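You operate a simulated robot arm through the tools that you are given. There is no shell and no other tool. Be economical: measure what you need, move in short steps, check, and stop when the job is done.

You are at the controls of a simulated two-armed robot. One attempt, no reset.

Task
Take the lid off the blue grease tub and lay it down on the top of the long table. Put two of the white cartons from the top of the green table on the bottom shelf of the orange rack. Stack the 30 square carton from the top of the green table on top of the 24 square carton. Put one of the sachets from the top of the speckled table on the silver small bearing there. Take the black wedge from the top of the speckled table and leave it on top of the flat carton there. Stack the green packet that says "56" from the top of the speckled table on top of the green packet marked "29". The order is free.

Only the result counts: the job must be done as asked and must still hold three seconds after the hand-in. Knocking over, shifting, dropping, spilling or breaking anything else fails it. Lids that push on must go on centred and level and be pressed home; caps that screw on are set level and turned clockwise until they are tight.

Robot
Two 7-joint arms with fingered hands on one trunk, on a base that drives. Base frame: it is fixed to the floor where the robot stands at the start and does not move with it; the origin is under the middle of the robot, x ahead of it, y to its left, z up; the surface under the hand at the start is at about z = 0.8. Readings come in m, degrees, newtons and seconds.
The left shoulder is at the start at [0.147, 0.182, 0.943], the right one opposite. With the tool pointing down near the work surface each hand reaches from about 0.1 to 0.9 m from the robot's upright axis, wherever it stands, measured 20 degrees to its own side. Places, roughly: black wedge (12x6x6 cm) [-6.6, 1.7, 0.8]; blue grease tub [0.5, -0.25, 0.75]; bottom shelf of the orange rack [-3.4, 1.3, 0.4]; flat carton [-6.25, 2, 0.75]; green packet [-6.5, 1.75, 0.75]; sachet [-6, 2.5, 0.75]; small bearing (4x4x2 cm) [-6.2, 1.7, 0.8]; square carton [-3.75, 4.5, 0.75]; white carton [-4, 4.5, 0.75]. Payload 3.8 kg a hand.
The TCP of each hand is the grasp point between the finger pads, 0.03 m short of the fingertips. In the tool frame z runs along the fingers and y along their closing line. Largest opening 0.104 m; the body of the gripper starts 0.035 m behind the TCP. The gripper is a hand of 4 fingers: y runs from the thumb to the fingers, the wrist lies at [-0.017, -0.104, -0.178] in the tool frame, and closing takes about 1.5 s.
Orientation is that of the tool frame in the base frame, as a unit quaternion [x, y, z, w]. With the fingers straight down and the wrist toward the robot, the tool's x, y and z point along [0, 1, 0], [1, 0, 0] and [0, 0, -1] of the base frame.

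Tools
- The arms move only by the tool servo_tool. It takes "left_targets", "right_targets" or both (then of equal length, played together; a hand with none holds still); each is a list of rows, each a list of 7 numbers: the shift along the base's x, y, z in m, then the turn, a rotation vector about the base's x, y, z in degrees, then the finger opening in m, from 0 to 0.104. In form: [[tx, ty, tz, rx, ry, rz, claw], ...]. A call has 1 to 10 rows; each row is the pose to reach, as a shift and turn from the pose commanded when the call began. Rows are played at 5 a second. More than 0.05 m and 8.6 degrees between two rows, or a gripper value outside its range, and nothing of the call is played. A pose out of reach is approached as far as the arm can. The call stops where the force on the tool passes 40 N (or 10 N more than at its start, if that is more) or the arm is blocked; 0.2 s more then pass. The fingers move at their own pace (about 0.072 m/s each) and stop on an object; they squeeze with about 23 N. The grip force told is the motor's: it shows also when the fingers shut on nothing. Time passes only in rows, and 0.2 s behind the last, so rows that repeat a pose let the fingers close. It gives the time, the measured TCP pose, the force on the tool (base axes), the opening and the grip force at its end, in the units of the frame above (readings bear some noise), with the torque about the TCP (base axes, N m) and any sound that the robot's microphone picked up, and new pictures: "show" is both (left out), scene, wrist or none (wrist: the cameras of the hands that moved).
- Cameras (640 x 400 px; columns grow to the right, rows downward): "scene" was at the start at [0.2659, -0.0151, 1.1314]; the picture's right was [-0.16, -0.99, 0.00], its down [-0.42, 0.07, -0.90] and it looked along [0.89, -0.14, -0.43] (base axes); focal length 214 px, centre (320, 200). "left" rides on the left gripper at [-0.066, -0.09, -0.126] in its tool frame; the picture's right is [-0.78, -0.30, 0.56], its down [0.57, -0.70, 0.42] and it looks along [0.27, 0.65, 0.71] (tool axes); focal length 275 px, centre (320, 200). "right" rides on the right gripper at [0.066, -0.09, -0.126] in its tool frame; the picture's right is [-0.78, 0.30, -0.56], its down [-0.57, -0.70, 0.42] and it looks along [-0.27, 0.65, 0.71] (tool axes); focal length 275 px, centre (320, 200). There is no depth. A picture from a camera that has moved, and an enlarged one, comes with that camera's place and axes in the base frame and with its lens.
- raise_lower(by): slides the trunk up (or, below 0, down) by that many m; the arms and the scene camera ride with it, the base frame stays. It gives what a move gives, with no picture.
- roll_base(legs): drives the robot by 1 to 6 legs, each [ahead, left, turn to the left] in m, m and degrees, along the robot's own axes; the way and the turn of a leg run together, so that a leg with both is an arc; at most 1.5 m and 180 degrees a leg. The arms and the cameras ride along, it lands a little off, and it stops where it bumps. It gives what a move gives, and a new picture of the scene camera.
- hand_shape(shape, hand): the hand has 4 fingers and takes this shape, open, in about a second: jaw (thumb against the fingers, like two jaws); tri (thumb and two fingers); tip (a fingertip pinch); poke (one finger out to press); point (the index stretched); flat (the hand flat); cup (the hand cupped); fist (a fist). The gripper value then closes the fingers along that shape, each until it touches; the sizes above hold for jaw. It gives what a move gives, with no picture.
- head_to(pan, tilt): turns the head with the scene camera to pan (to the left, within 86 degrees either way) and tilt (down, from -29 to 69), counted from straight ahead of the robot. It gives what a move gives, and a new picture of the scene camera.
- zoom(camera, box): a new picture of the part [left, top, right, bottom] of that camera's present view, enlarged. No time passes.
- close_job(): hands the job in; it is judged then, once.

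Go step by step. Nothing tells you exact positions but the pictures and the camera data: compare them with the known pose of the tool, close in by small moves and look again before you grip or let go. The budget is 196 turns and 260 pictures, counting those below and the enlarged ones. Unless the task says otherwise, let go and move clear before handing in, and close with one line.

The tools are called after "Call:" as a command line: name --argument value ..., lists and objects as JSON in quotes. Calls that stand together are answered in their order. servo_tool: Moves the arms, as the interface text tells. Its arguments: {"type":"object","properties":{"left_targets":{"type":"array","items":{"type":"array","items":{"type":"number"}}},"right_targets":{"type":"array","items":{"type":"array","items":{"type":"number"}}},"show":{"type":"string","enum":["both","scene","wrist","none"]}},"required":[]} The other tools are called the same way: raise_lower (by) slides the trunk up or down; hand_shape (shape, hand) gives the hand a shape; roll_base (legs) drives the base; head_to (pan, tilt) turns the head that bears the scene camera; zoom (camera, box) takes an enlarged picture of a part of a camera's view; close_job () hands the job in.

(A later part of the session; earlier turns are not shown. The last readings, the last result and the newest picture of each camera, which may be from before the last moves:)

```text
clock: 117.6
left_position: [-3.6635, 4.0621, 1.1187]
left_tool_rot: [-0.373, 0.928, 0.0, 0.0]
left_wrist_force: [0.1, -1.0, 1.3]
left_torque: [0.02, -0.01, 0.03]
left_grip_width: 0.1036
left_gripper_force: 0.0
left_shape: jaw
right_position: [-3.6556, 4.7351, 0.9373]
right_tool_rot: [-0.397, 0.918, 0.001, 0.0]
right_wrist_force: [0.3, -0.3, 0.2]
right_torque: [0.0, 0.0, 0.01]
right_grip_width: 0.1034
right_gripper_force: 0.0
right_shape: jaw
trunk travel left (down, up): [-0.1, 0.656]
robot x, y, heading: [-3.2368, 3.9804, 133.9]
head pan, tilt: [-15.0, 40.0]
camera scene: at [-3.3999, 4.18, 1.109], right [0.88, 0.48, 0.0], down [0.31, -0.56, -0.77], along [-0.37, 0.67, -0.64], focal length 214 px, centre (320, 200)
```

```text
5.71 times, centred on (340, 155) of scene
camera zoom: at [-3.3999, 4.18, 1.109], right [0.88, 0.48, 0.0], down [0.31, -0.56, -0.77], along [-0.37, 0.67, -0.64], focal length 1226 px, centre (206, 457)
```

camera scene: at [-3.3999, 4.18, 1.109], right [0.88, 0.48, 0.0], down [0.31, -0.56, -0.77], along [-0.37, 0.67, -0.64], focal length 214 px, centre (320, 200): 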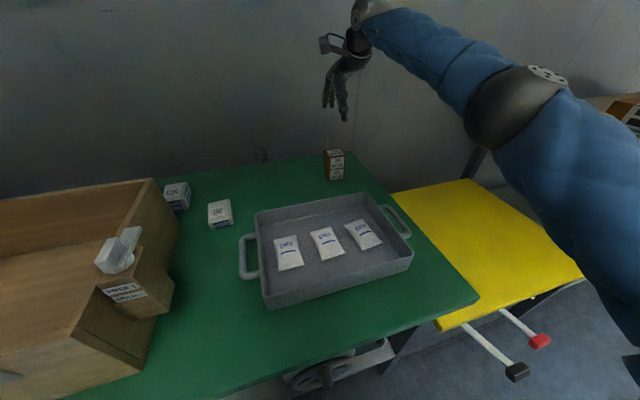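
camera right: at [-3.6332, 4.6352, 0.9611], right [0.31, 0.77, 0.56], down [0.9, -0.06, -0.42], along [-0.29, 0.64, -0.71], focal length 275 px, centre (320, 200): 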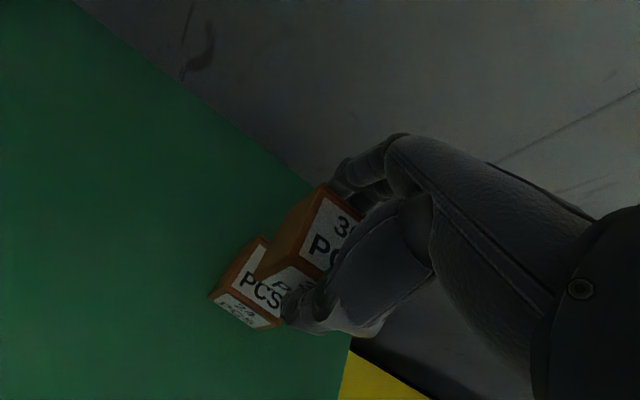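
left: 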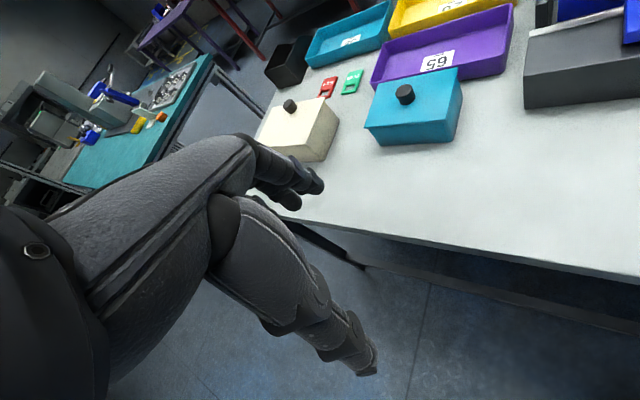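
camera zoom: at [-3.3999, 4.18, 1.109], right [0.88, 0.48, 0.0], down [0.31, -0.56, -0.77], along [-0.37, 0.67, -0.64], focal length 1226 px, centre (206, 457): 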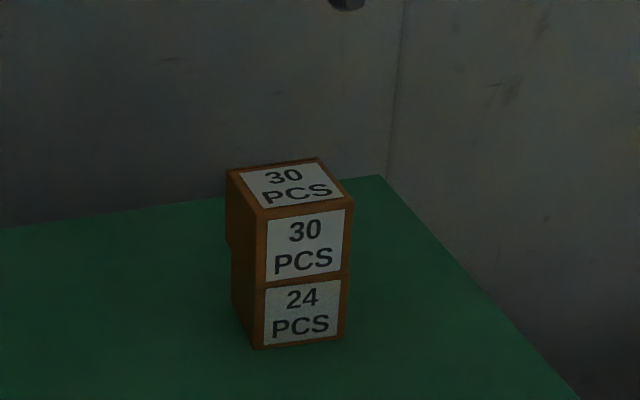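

The square cartons are stacked. Next are the two white cartons at the drawer's right, so I'll look closer.

Call:
zoom --camera "scene" --box '[130, 150, 260, 240]'

Call:
zoom --camera "left" --box '[0, 0, 640, 400]'

```text
4.44 times, centred on (195, 195) of scene
camera zoom: at [-3.3999, 4.18, 1.109], right [0.88, 0.48, 0.0], down [0.31, -0.56, -0.77], along [-0.37, 0.67, -0.64], focal length 953 px, centre (876, 222)
```

zoom: 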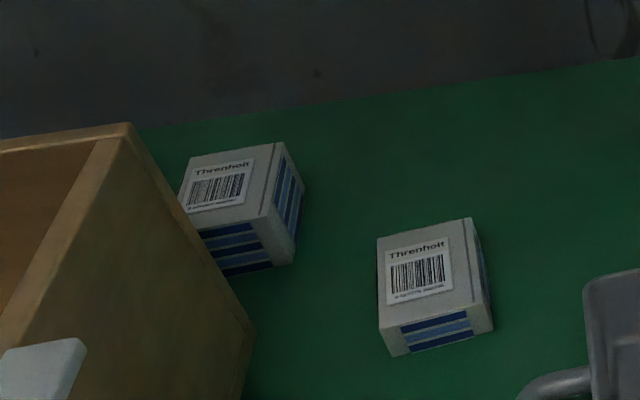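

```text
1.00 times, centred on (320, 200) of left (not enlarged: the box is as wide or as high as the picture)
camera zoom: at [-3.5542, 4.0418, 1.2428], right [0.76, 0.32, -0.56], down [0.07, -0.9, -0.42], along [-0.64, 0.28, -0.71], focal length 275 px, centre (320, 200)
```

zoom: 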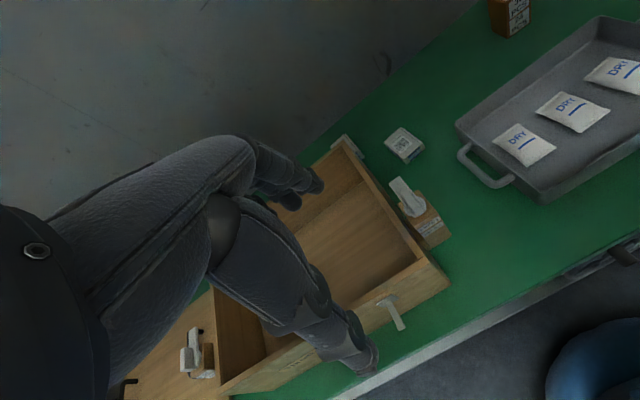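

I'll take carton D with the right hand now and the free-standing one on the far left with the left hand afterwards. First I'll shift the base left so D suits the right arm.

Call:
roll_base --legs '[[0, 0.25, 0]]'

```text
clock: 119.4
left_position: [-3.844, 3.8882, 1.1182]
left_tool_rot: [-0.374, 0.927, 0.0, 0.0]
left_wrist_force: [-0.6, 0.1, 0.2]
left_torque: [0.04, 0.01, 0.01]
left_grip_width: 0.1037
left_gripper_force: 0.1
left_shape: jaw
right_position: [-3.8364, 4.5629, 0.9358]
right_tool_rot: [-0.398, 0.918, 0.001, 0.001]
right_wrist_force: [-0.1, -0.4, -0.4]
right_torque: [0.01, -0.01, 0.01]
right_grip_width: 0.1036
right_gripper_force: 0.1
right_shape: jaw
trunk travel left (down, up): [-0.1, 0.656]
robot x, y, heading: [-3.4181, 3.8085, 133.9]
head pan, tilt: [-15.0, 40.0]
camera scene: at [-3.5802, 4.0074, 1.1089], right [0.88, 0.48, 0.0], down [0.31, -0.56, -0.77], along [-0.37, 0.67, -0.64], focal length 214 px, centre (320, 200)
```

scene: 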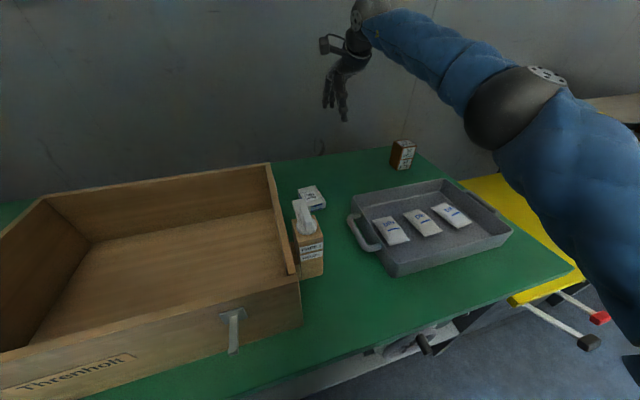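

Call:
servo_tool --right_targets '[[0.005, -0.04, 0.0, 0, 0, 0, 0.104], [0.01, -0.08, 0.0, 0, 0, 0, 0.104], [0.014, -0.12, -0.01, 0, 0, 0, 0.104], [0.018, -0.158, -0.03, 0, 0, 0, 0.104]]'

Call:
zoom --camera "right" --box '[150, 150, 400, 380]'

```text
clock: 120.4
left_position: [-3.8439, 3.8892, 1.1181]
left_tool_rot: [-0.374, 0.928, 0.0, 0.0]
left_wrist_force: [0.0, 1.0, 0.1]
left_torque: [-0.02, -0.01, 0.01]
left_grip_width: 0.1038
left_gripper_force: 0.1
left_shape: jaw
right_position: [-3.8167, 4.4068, 0.9054]
right_tool_rot: [-0.397, 0.918, 0.0, 0.0]
right_wrist_force: [0.1, 0.1, 0.8]
right_torque: [0.03, 0.01, -0.01]
right_grip_width: 0.1037
right_gripper_force: 0.0
right_shape: jaw
trunk travel left (down, up): [-0.1, 0.656]
robot x, y, heading: [-3.4178, 3.8081, 133.9]
head pan, tilt: [-15.0, 40.0]
camera scene: at [-3.5799, 4.0078, 1.1088], right [0.88, 0.48, 0.0], down [0.31, -0.56, -0.77], along [-0.37, 0.67, -0.64], focal length 214 px, centre (320, 200)
camera right: at [-3.7972, 4.2972, 1.0313], right [0.32, 0.77, 0.56], down [0.9, -0.06, -0.42], along [-0.29, 0.64, -0.71], focal length 275 px, centre (320, 200)
```

scene: 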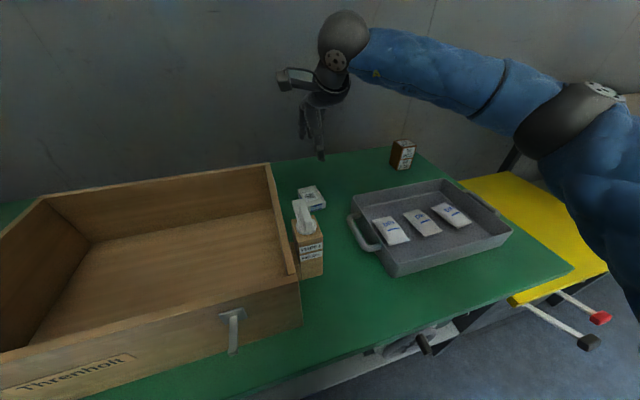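
right: 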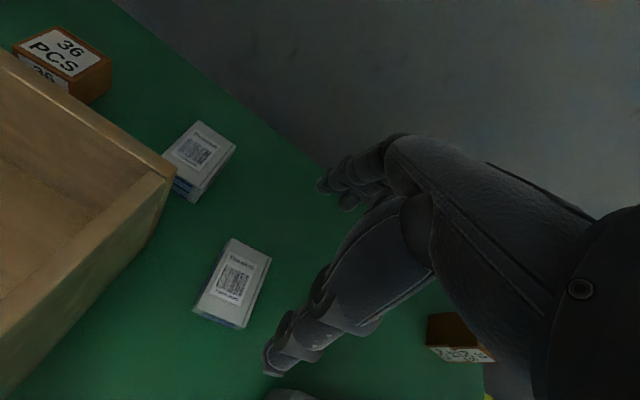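

```text
1.74 times, centred on (275, 265) of right
camera zoom: at [-3.7972, 4.2972, 1.0313], right [0.32, 0.77, 0.56], down [0.9, -0.06, -0.42], along [-0.29, 0.64, -0.71], focal length 479 px, centre (398, 87)
```

zoom: 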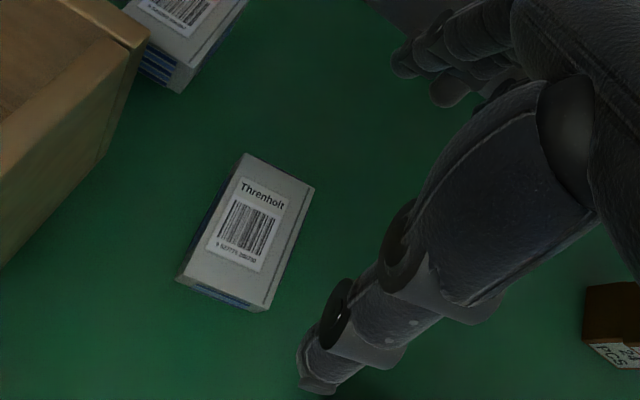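

Carton D measures about 5.3 × 8 × 2.5 cm and its centre is near (-3.836, 4.420). I'll go down around it with the hand turned 4° further.

Call:
servo_tool --right_targets '[[-0.01, 0.007, -0.03, 0, 0, 4, 0.104], [-0.019, 0.013, -0.07, 0, 0, 4, 0.104], [-0.019, 0.013, -0.11, 0, 0, 4, 0.104], [-0.019, 0.013, -0.13, 0, 0, 4, 0.104]]'

Call:
zoom --camera "scene" --box '[260, 130, 380, 250]'

```text
clock: 121.4
left_position: [-3.843, 3.8894, 1.118]
left_tool_rot: [-0.373, 0.928, 0.0, 0.0]
left_wrist_force: [0.4, -0.3, -0.8]
left_torque: [0.01, 0.0, 0.0]
left_grip_width: 0.1039
left_gripper_force: 0.1
left_shape: jaw
right_position: [-3.8369, 4.4191, 0.7745]
right_tool_rot: [-0.431, 0.902, 0.0, 0.0]
right_wrist_force: [-0.5, -0.8, 0.1]
right_torque: [-0.01, -0.03, 0.01]
right_grip_width: 0.1036
right_gripper_force: 0.1
right_shape: jaw
trunk travel left (down, up): [-0.1, 0.656]
robot x, y, heading: [-3.4189, 3.8058, 133.8]
head pan, tilt: [-15.0, 40.0]
camera scene: at [-3.5798, 4.0079, 1.1088], right [0.88, 0.48, 0.0], down [0.31, -0.56, -0.77], along [-0.37, 0.67, -0.64], focal length 214 px, centre (320, 200)
camera right: at [-3.8092, 4.3117, 0.9011], right [0.26, 0.79, 0.56], down [0.91, 0.0, -0.42], along [-0.34, 0.61, -0.71], focal length 275 px, centre (320, 200)
```

scene: 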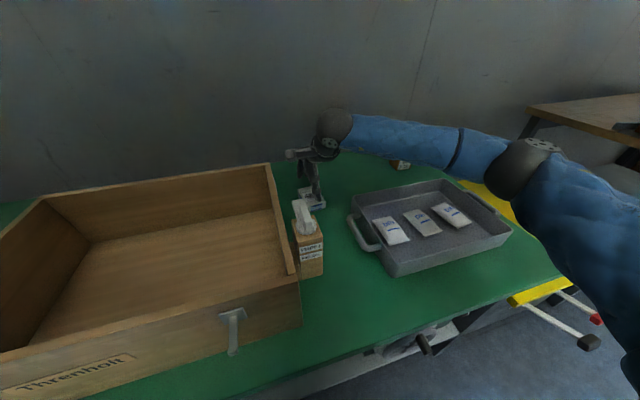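
right: 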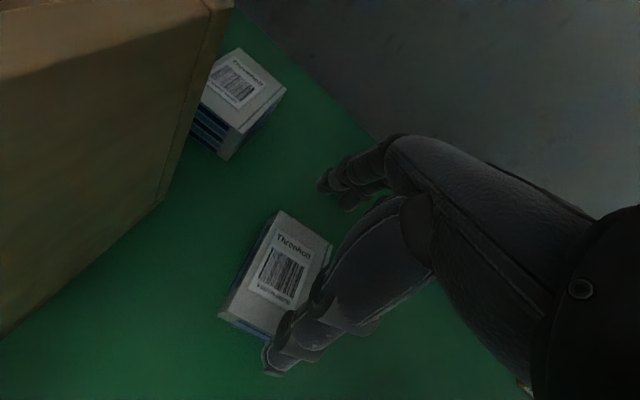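

```text
3.33 times, centred on (320, 190) of scene
camera zoom: at [-3.5798, 4.0079, 1.1088], right [0.88, 0.48, 0.0], down [0.31, -0.56, -0.77], along [-0.37, 0.67, -0.64], focal length 715 px, centre (320, 233)
```

zoom: 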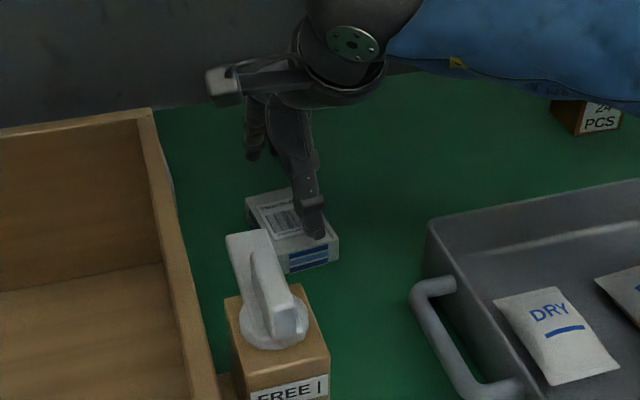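

The alignment checks out with about 6–10 mm clearance each side. I'll go down the rest of the way and grip.

Call:
servo_tool --right_targets '[[0, -0.001, -0.015, 0, 0, 0, 0.104], [0, -0.001, -0.027, 0, 0, 0, 0.104], [0, -0.001, -0.037, 0, 0, 0, 0.104], [0, -0.001, -0.039, 0, 0, 0, 0.09], [0, -0.001, -0.039, 0, 0, 0, 0.075], [0, -0.001, -0.039, 0, 0, 0, 0.06], [0, -0.001, -0.039, 0, 0, 0, 0.055], [0, -0.001, -0.039, 0, 0, 0, 0.055]]' --show "wrist"

```text
clock: 123.2
left_position: [-3.8434, 3.8892, 1.118]
left_tool_rot: [-0.374, 0.927, 0.001, 0.0]
left_wrist_force: [-0.1, 0.5, 0.9]
left_torque: [0.02, 0.0, -0.02]
left_grip_width: 0.1035
left_gripper_force: 0.0
left_shape: jaw
right_position: [-3.8377, 4.4185, 0.7363]
right_tool_rot: [-0.429, 0.903, 0.0, 0.001]
right_wrist_force: [0.5, 0.3, -0.3]
right_torque: [-0.03, 0.0, 0.0]
right_grip_width: 0.0789
right_gripper_force: 23.1
right_shape: jaw
trunk travel left (down, up): [-0.1, 0.656]
robot x, y, heading: [-3.4186, 3.8052, 134.0]
head pan, tilt: [-15.0, 40.0]
camera right: at [-3.8102, 4.3106, 0.8623], right [0.26, 0.79, 0.56], down [0.91, 0.0, -0.42], along [-0.34, 0.61, -0.71], focal length 275 px, centre (320, 200)
```

right: 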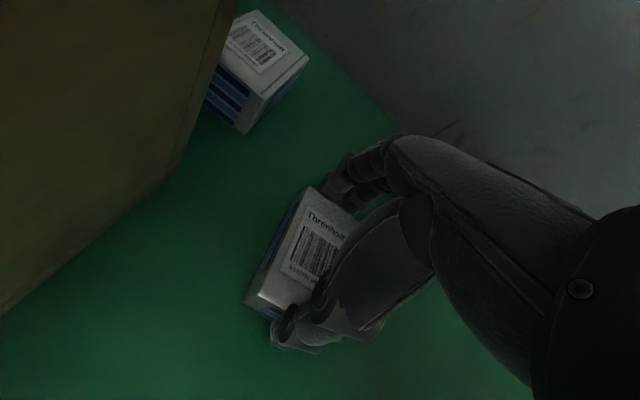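

It's gripped at 7.9 cm. I'll lift it and pull it in toward the body.

Call:
servo_tool --right_targets '[[0, 0, 0.03, 0, 0, 0, 0.055], [0, 0, 0.07, 0, 0, 0, 0.055], [0, 0, 0.11, 0, 0, 0, 0.055], [0, 0, 0.15, 0, 0, 0, 0.055], [0.03, -0.01, 0.18, 0, 0, 0, 0.055], [0.07, -0.02, 0.2, 0, 0, 0, 0.055], [0.11, -0.04, 0.21, 0, 0, 0, 0.055], [0.15, -0.06, 0.22, 0, 0, 0, 0.055], [0.18, -0.09, 0.23, 0, 0, 0, 0.055], [0.21, -0.12, 0.24, 0, 0, 0, 0.055]]'

```text
clock: 125.4
left_position: [-3.8424, 3.8899, 1.1185]
left_tool_rot: [-0.373, 0.928, 0.0, 0.0]
left_wrist_force: [-0.1, -1.0, 0.4]
left_torque: [0.0, 0.02, -0.01]
left_grip_width: 0.1037
left_gripper_force: 0.1
left_shape: jaw
right_position: [-3.6278, 4.2965, 0.9769]
right_tool_rot: [-0.43, 0.903, 0.0, 0.0]
right_wrist_force: [-0.5, -0.5, -1.7]
right_torque: [-0.01, 0.02, -0.02]
right_grip_width: 0.079
right_gripper_force: 22.5
right_shape: jaw
trunk travel left (down, up): [-0.1, 0.656]
robot x, y, heading: [-3.4172, 3.8091, 133.9]
head pan, tilt: [-15.0, 40.0]
camera scene: at [-3.5796, 4.0076, 1.109], right [0.88, 0.48, 0.0], down [0.31, -0.56, -0.77], along [-0.37, 0.67, -0.64], focal length 214 px, centre (320, 200)
camera right: at [-3.5992, 4.1893, 1.103], right [0.26, 0.79, 0.56], down [0.91, 0.0, -0.42], along [-0.34, 0.62, -0.71], focal length 275 px, centre (320, 200)
```

scene: 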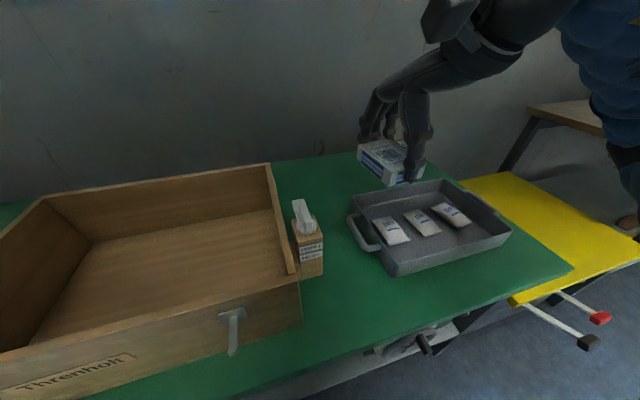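
right: 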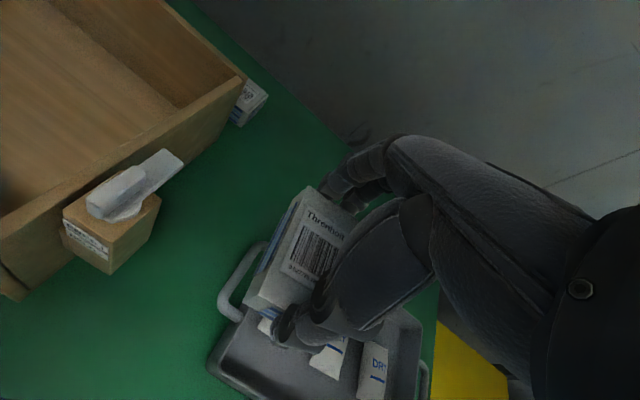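

Call:
servo_tool --right_targets '[[0.03, -0.02, 0.03, 0, 0, 0, 0.055], [0.06, -0.04, 0.06, 0, 0, 0, 0.055], [0.09, -0.06, 0.09, 0, 0, 0, 0.055]]' --show "none"

Call:
roll_base --legs '[[0, 0.38, 0]]'

Call:
head_to --pan 15 --tilt 40

```text
clock: 126.2
left_position: [-3.8434, 3.8889, 1.1178]
left_tool_rot: [-0.374, 0.927, 0.0, 0.0]
left_wrist_force: [-0.5, -0.7, -0.3]
left_torque: [0.0, 0.01, 0.0]
left_grip_width: 0.1035
left_gripper_force: 0.0
left_shape: jaw
right_position: [-3.536, 4.2372, 1.0684]
right_tool_rot: [-0.43, 0.903, 0.0, 0.0]
right_wrist_force: [0.4, -0.8, -0.4]
right_torque: [-0.01, 0.03, -0.01]
right_grip_width: 0.0787
right_gripper_force: 22.9
right_shape: jaw
trunk travel left (down, up): [-0.1, 0.656]
robot x, y, heading: [-3.4195, 3.8085, 133.9]
head pan, tilt: [-15.0, 40.0]
```

```text
clock: 128.6
left_position: [-4.1131, 3.6303, 1.1187]
left_tool_rot: [-0.373, 0.928, 0.001, 0.001]
left_wrist_force: [0.2, -0.4, 1.1]
left_torque: [0.01, -0.01, 0.07]
left_grip_width: 0.1035
left_gripper_force: 0.1
left_shape: jaw
right_position: [-3.8073, 3.978, 1.0683]
right_tool_rot: [-0.429, 0.903, 0.0, 0.0]
right_wrist_force: [-0.3, 0.1, -1.1]
right_torque: [-0.02, 0.01, 0.01]
right_grip_width: 0.0789
right_gripper_force: 23.0
right_shape: jaw
trunk travel left (down, up): [-0.1, 0.656]
robot x, y, heading: [-3.6876, 3.5478, 133.9]
head pan, tilt: [-15.0, 40.0]
camera scene: at [-3.8505, 3.7477, 1.1088], right [0.88, 0.48, 0.0], down [0.31, -0.56, -0.77], along [-0.37, 0.67, -0.64], focal length 214 px, centre (320, 200)
```

scene: 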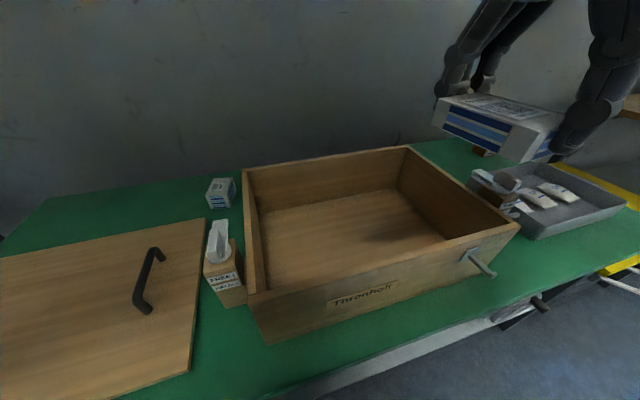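

```text
clock: 129.5
left_position: [-4.1137, 3.6304, 1.1184]
left_tool_rot: [-0.374, 0.928, 0.0, 0.0]
left_wrist_force: [-0.1, -0.7, -0.4]
left_torque: [-0.01, 0.02, -0.04]
left_grip_width: 0.1036
left_gripper_force: 0.0
left_shape: jaw
right_position: [-3.8071, 3.9787, 1.0677]
right_tool_rot: [-0.429, 0.903, 0.001, 0.0]
right_wrist_force: [-0.8, 0.9, -0.7]
right_torque: [0.03, 0.01, 0.02]
right_grip_width: 0.079
right_gripper_force: 23.0
right_shape: jaw
trunk travel left (down, up): [-0.1, 0.656]
robot x, y, heading: [-3.6857, 3.5434, 133.8]
head pan, tilt: [15.0, 40.0]
camera scene: at [-3.8818, 3.7177, 1.1088], right [0.52, 0.86, 0.0], down [0.55, -0.33, -0.77], along [-0.66, 0.4, -0.64], focal length 214 px, centre (320, 200)
```

scene: 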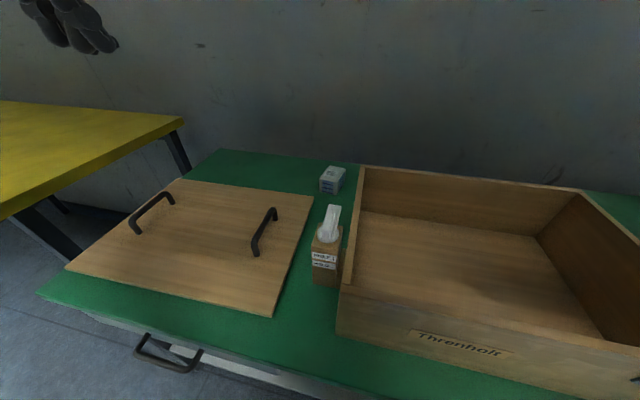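

Carton A is at about (-4.34, 4.04). I'll bring the left hand up to it.

Call:
servo_tool --left_targets '[[-0.02, 0.04, 0, 0, 0, 0, 0.104], [-0.04, 0.08, -0.01, 0, 0, 0, 0.104], [-0.06, 0.12, -0.02, 0, 0, 0, 0.104], [-0.08, 0.16, -0.03, 0, 0, 0, 0.104], [-0.1, 0.2, -0.05, 0, 0, 0, 0.104], [-0.12, 0.24, -0.07, 0, 0, 0, 0.104], [-0.14, 0.28, -0.09, 0, 0, 0, 0.104], [-0.17, 0.32, -0.1, 0, 0, 0, 0.104], [-0.2, 0.35, -0.12, 0, 0, 0, 0.104]]'

Call:
zoom --camera "scene" --box '[270, 140, 390, 230]'

```text
refused: row 8 steps farther than a row can; nothing moved
```

```text
4.44 times, centred on (330, 185) of scene
camera zoom: at [-3.8818, 3.7177, 1.1088], right [0.52, 0.86, 0.0], down [0.55, -0.33, -0.77], along [-0.66, 0.4, -0.64], focal length 953 px, centre (276, 267)
```

zoom: 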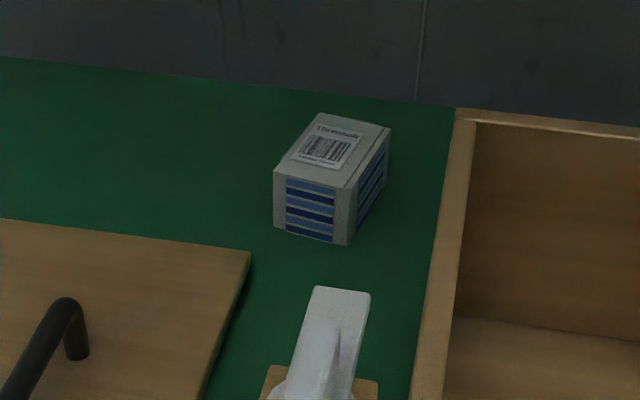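

Call:
servo_tool --left_targets '[[-0.02, 0.04, 0, 0, 0, 0, 0.104], [-0.04, 0.08, -0.01, 0, 0, 0, 0.104], [-0.06, 0.12, -0.02, 0, 0, 0, 0.104], [-0.08, 0.16, -0.03, 0, 0, 0, 0.104], [-0.1, 0.2, -0.04, 0, 0, 0, 0.104], [-0.12, 0.24, -0.055, 0, 0, 0, 0.104], [-0.14, 0.28, -0.07, 0, 0, 0, 0.104], [-0.165, 0.315, -0.085, 0, 0, 0, 0.104], [-0.19, 0.35, -0.1, 0, 0, 0, 0.104]]'

Call:
zoom --camera "left" --box '[240, 150, 490, 380]'

```text
clock: 131.5
left_position: [-4.3045, 3.979, 1.0186]
left_tool_rot: [-0.372, 0.928, 0.0, -0.001]
left_wrist_force: [-0.2, 0.0, -0.7]
left_torque: [0.0, 0.02, 0.0]
left_grip_width: 0.1035
left_gripper_force: 0.1
left_shape: jaw
right_position: [-3.8075, 3.9789, 1.0674]
right_tool_rot: [-0.428, 0.904, 0.0, 0.0]
right_wrist_force: [0.6, -0.7, -1.6]
right_torque: [0.0, 0.02, 0.0]
right_grip_width: 0.0789
right_gripper_force: 22.7
right_shape: jaw
trunk travel left (down, up): [-0.1, 0.656]
robot x, y, heading: [-3.6909, 3.5453, 133.7]
head pan, tilt: [15.0, 40.0]
camera scene: at [-3.8821, 3.7181, 1.1086], right [0.52, 0.86, 0.0], down [0.55, -0.33, -0.77], along [-0.66, 0.4, -0.64], focal length 214 px, centre (320, 200)
camera left: at [-4.1955, 3.9594, 1.1435], right [0.76, 0.32, -0.56], down [0.07, -0.9, -0.42], along [-0.64, 0.28, -0.71], focal length 275 px, centre (320, 200)
```

scene: 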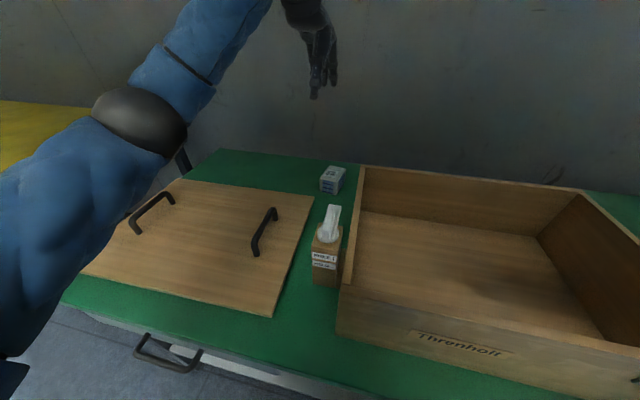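
left: 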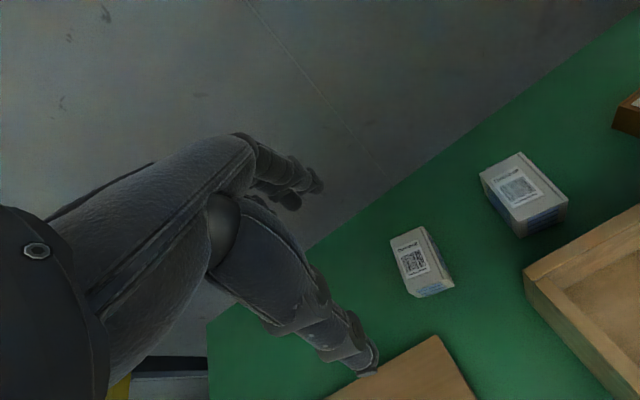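

```text
1.74 times, centred on (365, 265) of left
camera zoom: at [-4.1955, 3.9594, 1.1435], right [0.76, 0.32, -0.56], down [0.07, -0.9, -0.42], along [-0.64, 0.28, -0.71], focal length 479 px, centre (242, 87)
```

zoom: 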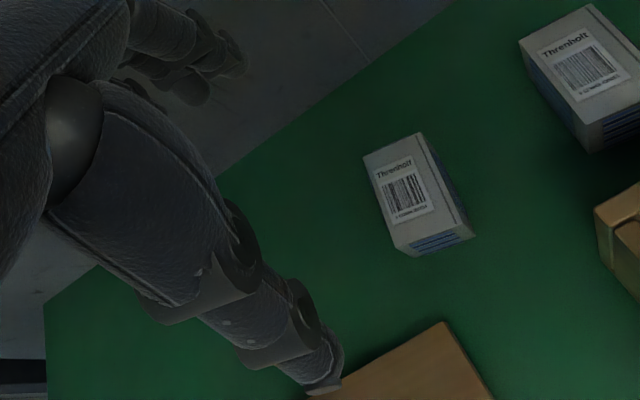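

Carton A's top is at z≈0.752, it is centred at (-4.339, 4.038), and its long axis points at about 122°. I'll move over it with a turn of -11.5°.

Call:
servo_tool --left_targets '[[-0.015, 0.03, -0.02, 0, 0, -6, 0.104], [-0.034, 0.059, -0.04, 0, 0, -11.5, 0.104], [-0.034, 0.059, -0.08, 0, 0, -11.5, 0.104], [-0.034, 0.059, -0.12, 0, 0, -11.5, 0.104], [-0.034, 0.059, -0.15, 0, 0, -11.5, 0.104], [-0.034, 0.059, -0.18, 0, 0, -11.5, 0.104]]'

Call:
zoom --camera "scene" --box '[270, 120, 390, 230]'

```text
clock: 132.9
left_position: [-4.3374, 4.0381, 0.8368]
left_tool_rot: [-0.278, 0.961, 0.0, -0.001]
left_wrist_force: [-0.7, -0.3, -0.2]
left_torque: [0.0, 0.03, 0.04]
left_grip_width: 0.1038
left_gripper_force: 0.1
left_shape: jaw
right_position: [-3.807, 3.9778, 1.0685]
right_tool_rot: [-0.429, 0.903, -0.001, 0.0]
right_wrist_force: [0.0, 0.2, -0.3]
right_torque: [0.01, -0.03, -0.03]
right_grip_width: 0.0789
right_gripper_force: 22.9
right_shape: jaw
trunk travel left (down, up): [-0.1, 0.656]
robot x, y, heading: [-3.6907, 3.5439, 133.6]
head pan, tilt: [15.0, 40.0]
camera scene: at [-3.8821, 3.7179, 1.1087], right [0.52, 0.86, 0.0], down [0.55, -0.33, -0.77], along [-0.66, 0.4, -0.64], focal length 214 px, centre (320, 200)
camera left: at [-4.2343, 3.9964, 0.9606], right [0.81, 0.16, -0.56], down [-0.11, -0.9, -0.42], along [-0.57, 0.41, -0.71], focal length 275 px, centre (320, 200)
```

scene: 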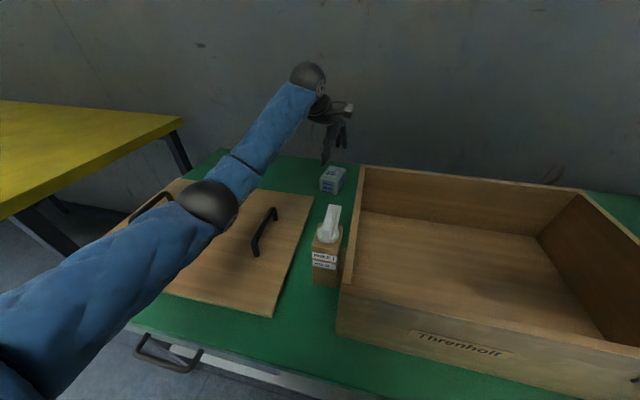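
left: 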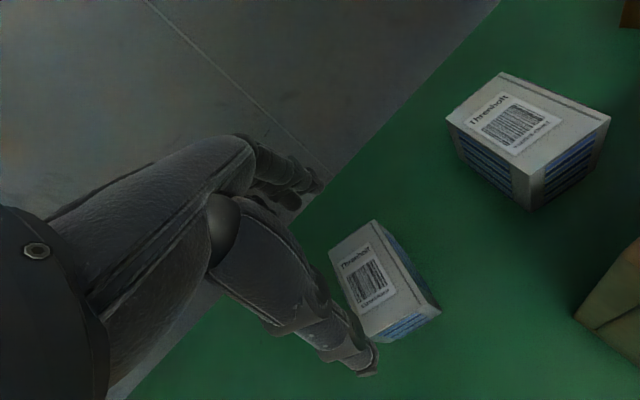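

```text
3.64 times, centred on (330, 175) of scene
camera zoom: at [-3.8821, 3.7179, 1.1087], right [0.52, 0.86, 0.0], down [0.55, -0.33, -0.77], along [-0.66, 0.4, -0.64], focal length 780 px, centre (284, 291)
```

zoom: 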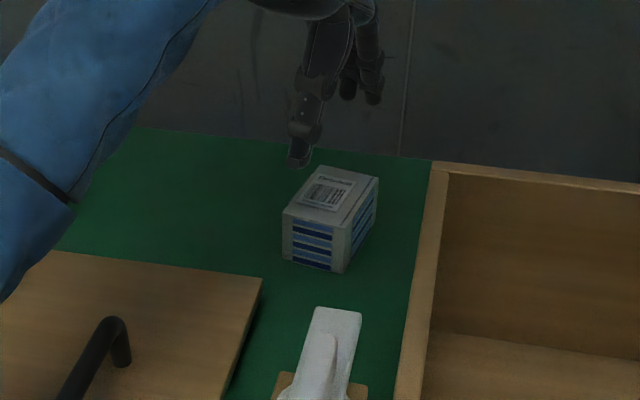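

The aim is good. I'll apply a small correction, go down and grip.

Call:
servo_tool --left_targets '[[0.003, 0, -0.04, 0, 0, -2, 0.104], [0.003, 0, -0.07, 0, 0, -2, 0.104], [0.003, 0, -0.094, 0, 0, -2, 0.104], [0.003, 0, -0.095, 0, 0, -2, 0.09], [0.003, 0, -0.095, 0, 0, -2, 0.075], [0.003, 0, -0.095, 0, 0, -2, 0.06], [0.003, 0, -0.095, 0, 0, -2, 0.055], [0.003, 0, -0.095, 0, 0, -2, 0.055]]' --show "wrist"

Call:
zoom --camera "scene" --box '[270, 120, 390, 230]'

```text
clock: 134.7
left_position: [-4.3353, 4.0387, 0.744]
left_tool_rot: [-0.262, 0.965, 0.002, -0.001]
left_wrist_force: [-1.4, 1.5, 10.3]
left_torque: [0.17, 0.06, 0.14]
left_grip_width: 0.0871
left_gripper_force: 22.8
left_shape: jaw
right_position: [-3.8064, 3.9785, 1.0673]
right_tool_rot: [-0.428, 0.904, 0.0, 0.001]
right_wrist_force: [0.2, 0.1, -1.1]
right_torque: [0.01, 0.0, -0.01]
right_grip_width: 0.079
right_gripper_force: 22.8
right_shape: jaw
trunk travel left (down, up): [-0.1, 0.656]
robot x, y, heading: [-3.6888, 3.5473, 133.9]
head pan, tilt: [15.0, 40.0]
camera left: at [-4.2329, 3.9932, 0.8677], right [0.82, 0.14, -0.56], down [-0.14, -0.89, -0.43], along [-0.56, 0.43, -0.71], focal length 275 px, centre (320, 200)
```

left: 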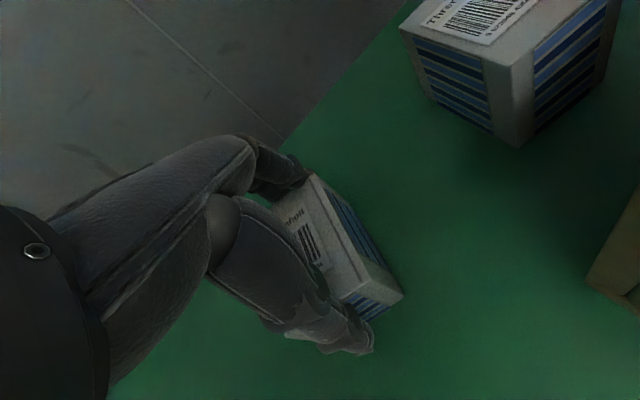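

```text
3.64 times, centred on (330, 175) of scene
camera zoom: at [-3.8811, 3.717, 1.1092], right [0.52, 0.86, 0.0], down [0.55, -0.33, -0.77], along [-0.66, 0.4, -0.64], focal length 780 px, centre (284, 291)
```

zoom: 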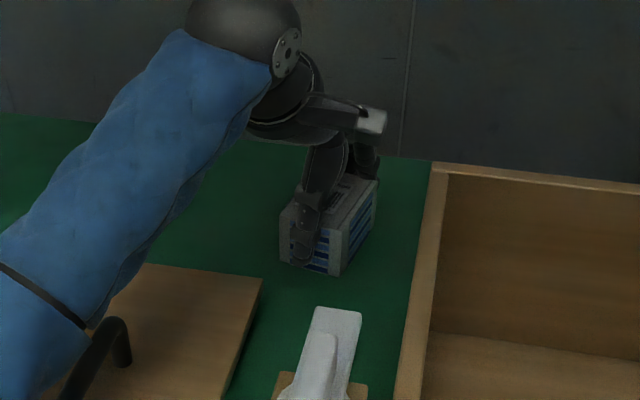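

It's gripped, but there is 10 N of upward force. I'll check the whole view before lifting.

Call:
zoom --camera "scene" --box '[0, 100, 400, 350]'

```text
1.60 times, centred on (200, 225) of scene
camera zoom: at [-3.8811, 3.717, 1.1092], right [0.52, 0.86, 0.0], down [0.55, -0.33, -0.77], along [-0.66, 0.4, -0.64], focal length 343 px, centre (512, 160)
```

zoom: 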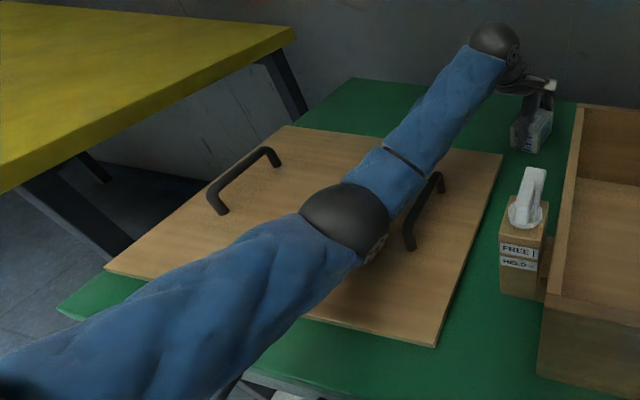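

Call:
servo_tool --left_targets '[[0, 0, 0.006, 0, 0, 0, 0.055], [0, 0, 0.015, 0, 0, 0, 0.055]]' --show "wrist"

Call:
zoom --camera "scene" --box '[180, 120, 360, 280]'

```text
clock: 135.3
left_position: [-4.334, 4.0375, 0.7549]
left_tool_rot: [-0.262, 0.965, -0.002, 0.0]
left_wrist_force: [0.6, -0.6, -2.3]
left_torque: [0.01, 0.01, -0.02]
left_grip_width: 0.0875
left_gripper_force: 23.3
left_shape: jaw
right_position: [-3.8076, 3.9798, 1.0672]
right_tool_rot: [-0.429, 0.903, 0.0, 0.0]
right_wrist_force: [0.0, -0.5, -1.3]
right_torque: [-0.02, -0.01, -0.01]
right_grip_width: 0.0788
right_gripper_force: 22.7
right_shape: jaw
trunk travel left (down, up): [-0.1, 0.656]
robot x, y, heading: [-3.6867, 3.5503, 134.0]
head pan, tilt: [15.0, 40.0]
camera left: at [-4.2332, 3.9932, 0.8801], right [0.82, 0.13, -0.56], down [-0.14, -0.9, -0.42], along [-0.56, 0.42, -0.72], focal length 275 px, centre (320, 200)
```

left: 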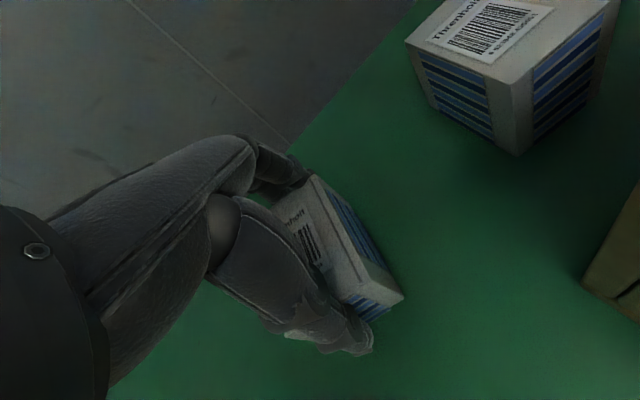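

```text
2.50 times, centred on (270, 200) of scene
camera zoom: at [-3.8819, 3.7178, 1.1087], right [0.52, 0.86, 0.0], down [0.55, -0.33, -0.77], along [-0.66, 0.4, -0.64], focal length 536 px, centre (445, 200)
```

zoom: 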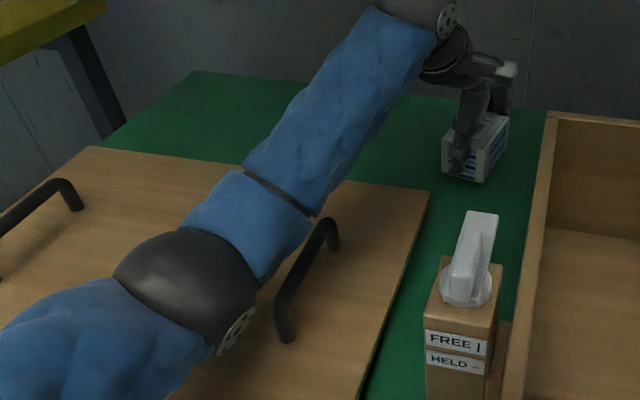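

The force is back to just the carton's weight. I'll lift it clear and bring it in.

Call:
servo_tool --left_targets '[[0, 0, 0.04, 0, 0, 0, 0.055], [0, 0, 0.08, 0, 0, 0, 0.055], [0, 0, 0.12, 0, 0, 0, 0.055], [0.01, -0.02, 0.16, 0, 0, 0, 0.055], [0.03, -0.05, 0.19, 0, 0, 0, 0.055], [0.05, -0.09, 0.21, 0, 0, 0, 0.055], [0.07, -0.13, 0.23, 0, 0, 0, 0.055], [0.09, -0.17, 0.25, 0, 0, 0, 0.055], [0.11, -0.21, 0.27, 0, 0, 0, 0.055], [0.13, -0.25, 0.29, 0, 0, 0, 0.055]]'

```text
clock: 137.5
left_position: [-4.2038, 3.7873, 1.0456]
left_tool_rot: [-0.261, 0.965, -0.001, 0.0]
left_wrist_force: [-0.3, -0.3, -2.2]
left_torque: [0.01, 0.01, 0.03]
left_grip_width: 0.0873
left_gripper_force: 23.4
left_shape: jaw
right_position: [-3.8072, 3.978, 1.0691]
right_tool_rot: [-0.428, 0.904, 0.0, 0.0]
right_wrist_force: [0.3, 0.6, -1.0]
right_torque: [0.02, -0.04, -0.02]
right_grip_width: 0.0787
right_gripper_force: 23.1
right_shape: jaw
trunk travel left (down, up): [-0.1, 0.656]
robot x, y, heading: [-3.6879, 3.5476, 133.9]
head pan, tilt: [15.0, 40.0]
camera scene: at [-3.8815, 3.7171, 1.1091], right [0.52, 0.86, 0.0], down [0.55, -0.33, -0.77], along [-0.66, 0.4, -0.64], focal length 214 px, centre (320, 200)
camera left: at [-4.1021, 3.7423, 1.1698], right [0.82, 0.14, -0.56], down [-0.14, -0.9, -0.42], along [-0.56, 0.42, -0.71], focal length 275 px, centre (320, 200)
```

scene: 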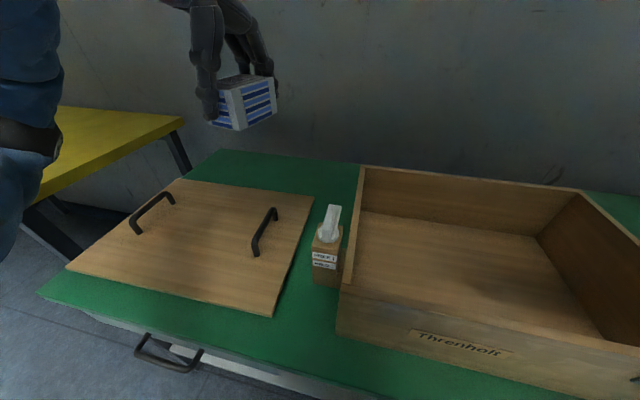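
left: 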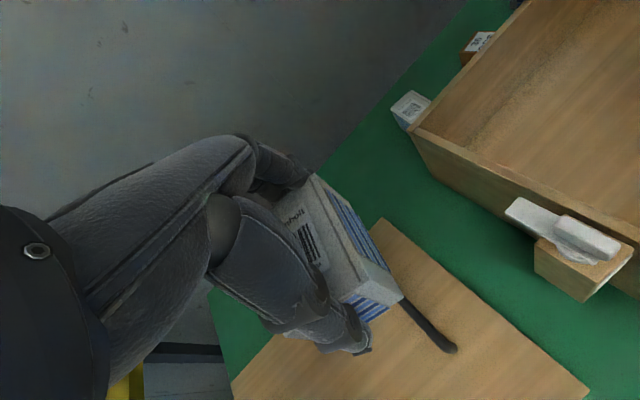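

Both cartons are in hand. I'll pull the left arm in and drive back to face the rack.

Call:
servo_tool --left_targets '[[0.03, -0.03, 0.01, 0, 0, 0, 0.055], [0.06, -0.06, 0.02, 0, 0, 0, 0.055], [0.08, -0.1, 0.03, 0, 0, 0, 0.055]]' --show "none"

Call:
roll_base --legs '[[-0.2, 0, 0], [0, 0, -86], [-1.03, -0.32, 0], [-1.03, -0.32, 0], [-0.5, 0, 0], [0.1, -0.83, 0]]'

Call:
head_to --pan 0 --tilt 30

```text
clock: 138.3
left_position: [-4.1246, 3.6871, 1.0792]
left_tool_rot: [-0.261, 0.965, -0.001, 0.0]
left_wrist_force: [0.0, -0.3, -2.2]
left_torque: [0.02, 0.04, 0.01]
left_grip_width: 0.0874
left_gripper_force: 23.0
left_shape: jaw
right_position: [-3.8074, 3.9785, 1.0684]
right_tool_rot: [-0.43, 0.903, -0.001, 0.001]
right_wrist_force: [-0.6, -0.6, -0.7]
right_torque: [-0.02, 0.02, 0.0]
right_grip_width: 0.0788
right_gripper_force: 23.0
right_shape: jaw
trunk travel left (down, up): [-0.1, 0.656]
robot x, y, heading: [-3.6847, 3.55, 133.8]
head pan, tilt: [15.0, 40.0]
```

```text
clock: 152.8
left_position: [-4.262, 1.9972, 1.0781]
left_tool_rot: [0.441, 0.898, -0.001, -0.001]
left_wrist_force: [0.2, -0.2, -2.0]
left_torque: [0.06, 0.02, 0.0]
left_grip_width: 0.0873
left_gripper_force: 22.9
left_shape: jaw
right_position: [-3.938, 1.722, 1.0665]
right_tool_rot: [0.265, 0.964, -0.005, 0.003]
right_wrist_force: [-0.4, 0.6, -1.4]
right_torque: [0.01, 0.0, 0.0]
right_grip_width: 0.0788
right_gripper_force: 23.0
right_shape: jaw
trunk travel left (down, up): [-0.1, 0.656]
robot x, y, heading: [-4.3477, 1.5455, 51.3]
head pan, tilt: [15.0, 40.0]
stopped in leg 4: the robot was blocked; the commanded pose is now the measured one
camera scene: at [-4.2008, 1.7588, 1.1085], right [0.92, -0.4, 0.0], down [-0.26, -0.59, -0.76], along [0.31, 0.7, -0.64], focal length 214 px, centre (320, 200)
```

scene: 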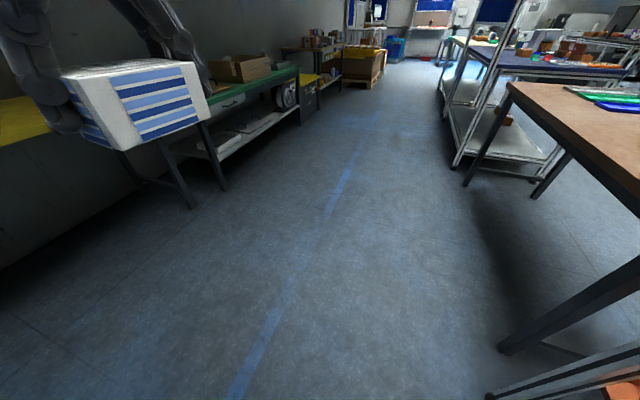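

```text
clock: 153.6
left_position: [-4.2618, 1.9991, 1.0787]
left_tool_rot: [0.441, 0.897, 0.0, -0.001]
left_wrist_force: [-0.5, -0.3, -2.5]
left_torque: [0.04, 0.02, -0.01]
left_grip_width: 0.0875
left_gripper_force: 23.5
left_shape: jaw
right_position: [-3.9355, 1.7228, 1.0653]
right_tool_rot: [0.266, 0.964, -0.005, 0.003]
right_wrist_force: [-0.9, 0.7, -0.7]
right_torque: [-0.01, 0.0, -0.01]
right_grip_width: 0.0785
right_gripper_force: 22.7
right_shape: jaw
trunk travel left (down, up): [-0.1, 0.656]
robot x, y, heading: [-4.3429, 1.545, 51.3]
head pan, tilt: [0.0, 30.0]
camera scene: at [-4.1783, 1.7522, 1.1236], right [0.78, -0.63, 0.0], down [-0.31, -0.39, -0.86], along [0.54, 0.67, -0.5], focal length 214 px, centre (320, 200)
```

scene: 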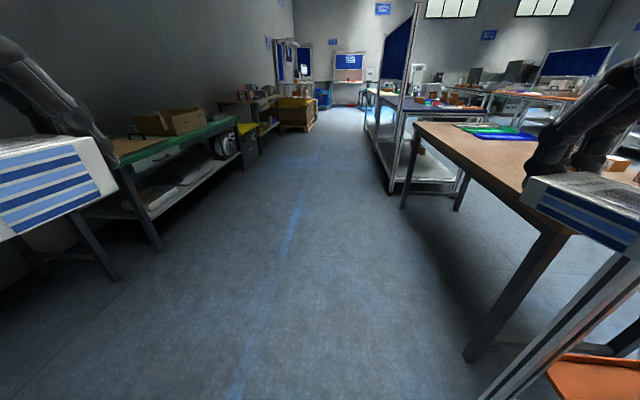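

The robot was blocked near the rack's end. I'll look right to see what touched.

Call:
head_to --pan -60 --tilt 25

```text
clock: 154.9
left_position: [-4.2621, 1.9968, 1.0776]
left_tool_rot: [0.442, 0.897, 0.0, 0.0]
left_wrist_force: [0.4, 0.0, -1.5]
left_torque: [0.02, 0.02, 0.02]
left_grip_width: 0.0872
left_gripper_force: 23.0
left_shape: jaw
right_position: [-3.9361, 1.7221, 1.0656]
right_tool_rot: [0.268, 0.964, -0.005, 0.002]
right_wrist_force: [0.9, -0.3, -1.6]
right_torque: [0.0, -0.01, 0.02]
right_grip_width: 0.0787
right_gripper_force: 22.7
right_shape: jaw
trunk travel left (down, up): [-0.1, 0.656]
robot x, y, heading: [-4.3427, 1.5411, 51.5]
head pan, tilt: [-60.0, 25.0]
camera scene: at [-4.1439, 1.6679, 1.1317], right [-0.15, -0.99, 0.0], down [-0.42, 0.06, -0.91], along [0.9, -0.14, -0.42], focal length 214 px, centre (320, 200)
```

scene: 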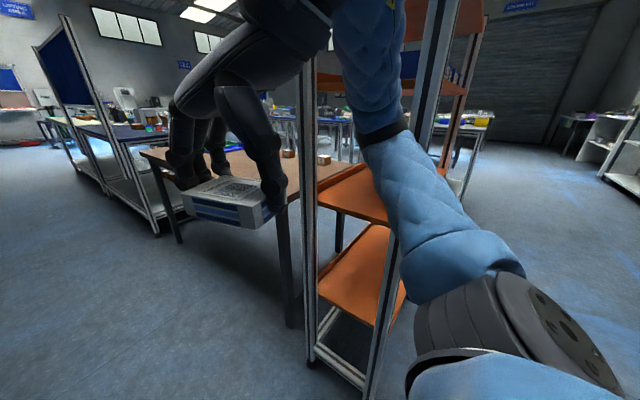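

The right forearm touched the rack's front post. I'll move straight left away from it, then go back and around with more room.

Call:
roll_base --legs '[[0, 0.35, 0], [-0.9, 0, 0]]'

```text
clock: 161.4
left_position: [-5.0899, 1.5094, 1.0785]
left_tool_rot: [0.438, 0.899, 0.001, -0.001]
left_wrist_force: [-0.3, -0.4, -1.0]
left_torque: [-0.02, 0.01, -0.03]
left_grip_width: 0.0876
left_gripper_force: 22.5
left_shape: jaw
right_position: [-4.763, 1.2353, 1.066]
right_tool_rot: [0.263, 0.965, -0.003, 0.003]
right_wrist_force: [0.5, 0.0, -1.5]
right_torque: [0.02, 0.02, 0.01]
right_grip_width: 0.0788
right_gripper_force: 22.8
right_shape: jaw
trunk travel left (down, up): [-0.1, 0.656]
robot x, y, heading: [-5.1698, 1.0543, 51.9]
head pan, tilt: [-60.0, 25.0]
camera scene: at [-4.9697, 1.1792, 1.1322], right [-0.15, -0.99, 0.0], down [-0.42, 0.06, -0.91], along [0.9, -0.13, -0.42], focal length 214 px, centre (320, 200)
```

scene: 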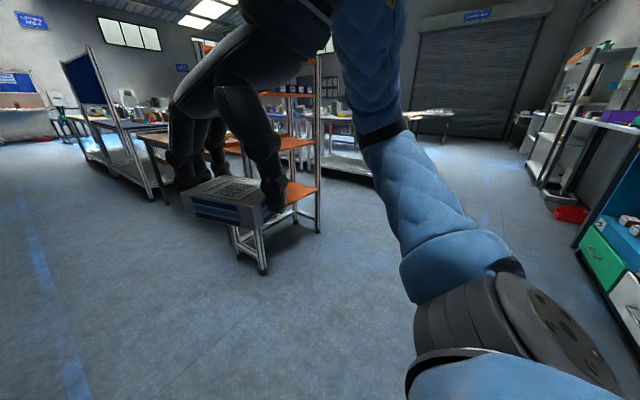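

Call:
roll_base --legs '[[0, -1.12, -4], [0.25, 0, 0]]'

Call:
head_to --pan 0 --tilt 30

```text
clock: 168.6
left_position: [-4.0333, 0.9596, 1.0779]
left_tool_rot: [0.472, 0.881, 0.0, 0.0]
left_wrist_force: [0.3, -0.3, -2.0]
left_torque: [0.0, -0.01, -0.02]
left_grip_width: 0.0875
left_gripper_force: 23.4
left_shape: jaw
right_position: [-3.727, 0.6618, 1.0659]
right_tool_rot: [0.301, 0.954, -0.004, 0.003]
right_wrist_force: [-0.4, 0.4, -1.3]
right_torque: [-0.07, 0.02, 0.01]
right_grip_width: 0.0787
right_gripper_force: 22.8
right_shape: jaw
trunk travel left (down, up): [-0.1, 0.656]
robot x, y, heading: [-4.1461, 0.5153, 47.4]
head pan, tilt: [-60.0, 25.0]
camera scene: at [-3.9379, 0.6217, 1.132], right [-0.22, -0.97, 0.0], down [-0.41, 0.09, -0.91], along [0.88, -0.2, -0.42], focal length 214 px, centre (320, 200)
```

scene: 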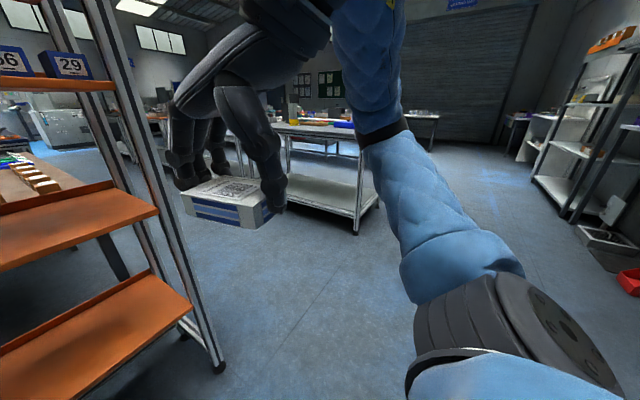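

```text
clock: 169.9
left_position: [-4.0344, 0.959, 1.0795]
left_tool_rot: [0.472, 0.882, 0.001, -0.001]
left_wrist_force: [0.1, 0.3, -2.1]
left_torque: [-0.01, 0.01, 0.01]
left_grip_width: 0.0871
left_gripper_force: 23.5
left_shape: jaw
right_position: [-3.7278, 0.6608, 1.0669]
right_tool_rot: [0.3, 0.954, -0.004, 0.004]
right_wrist_force: [-0.8, -0.2, -1.0]
right_torque: [-0.01, 0.01, 0.02]
right_grip_width: 0.0787
right_gripper_force: 22.7
right_shape: jaw
trunk travel left (down, up): [-0.1, 0.656]
robot x, y, heading: [-4.1476, 0.5133, 47.5]
head pan, tilt: [0.0, 30.0]
camera scene: at [-3.9666, 0.7079, 1.1242], right [0.73, -0.68, 0.0], down [-0.34, -0.37, -0.87], along [0.59, 0.63, -0.5], focal length 214 px, centre (320, 200)
```

scene: 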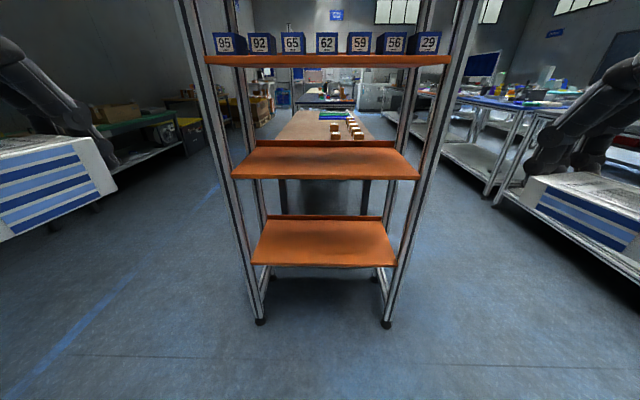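

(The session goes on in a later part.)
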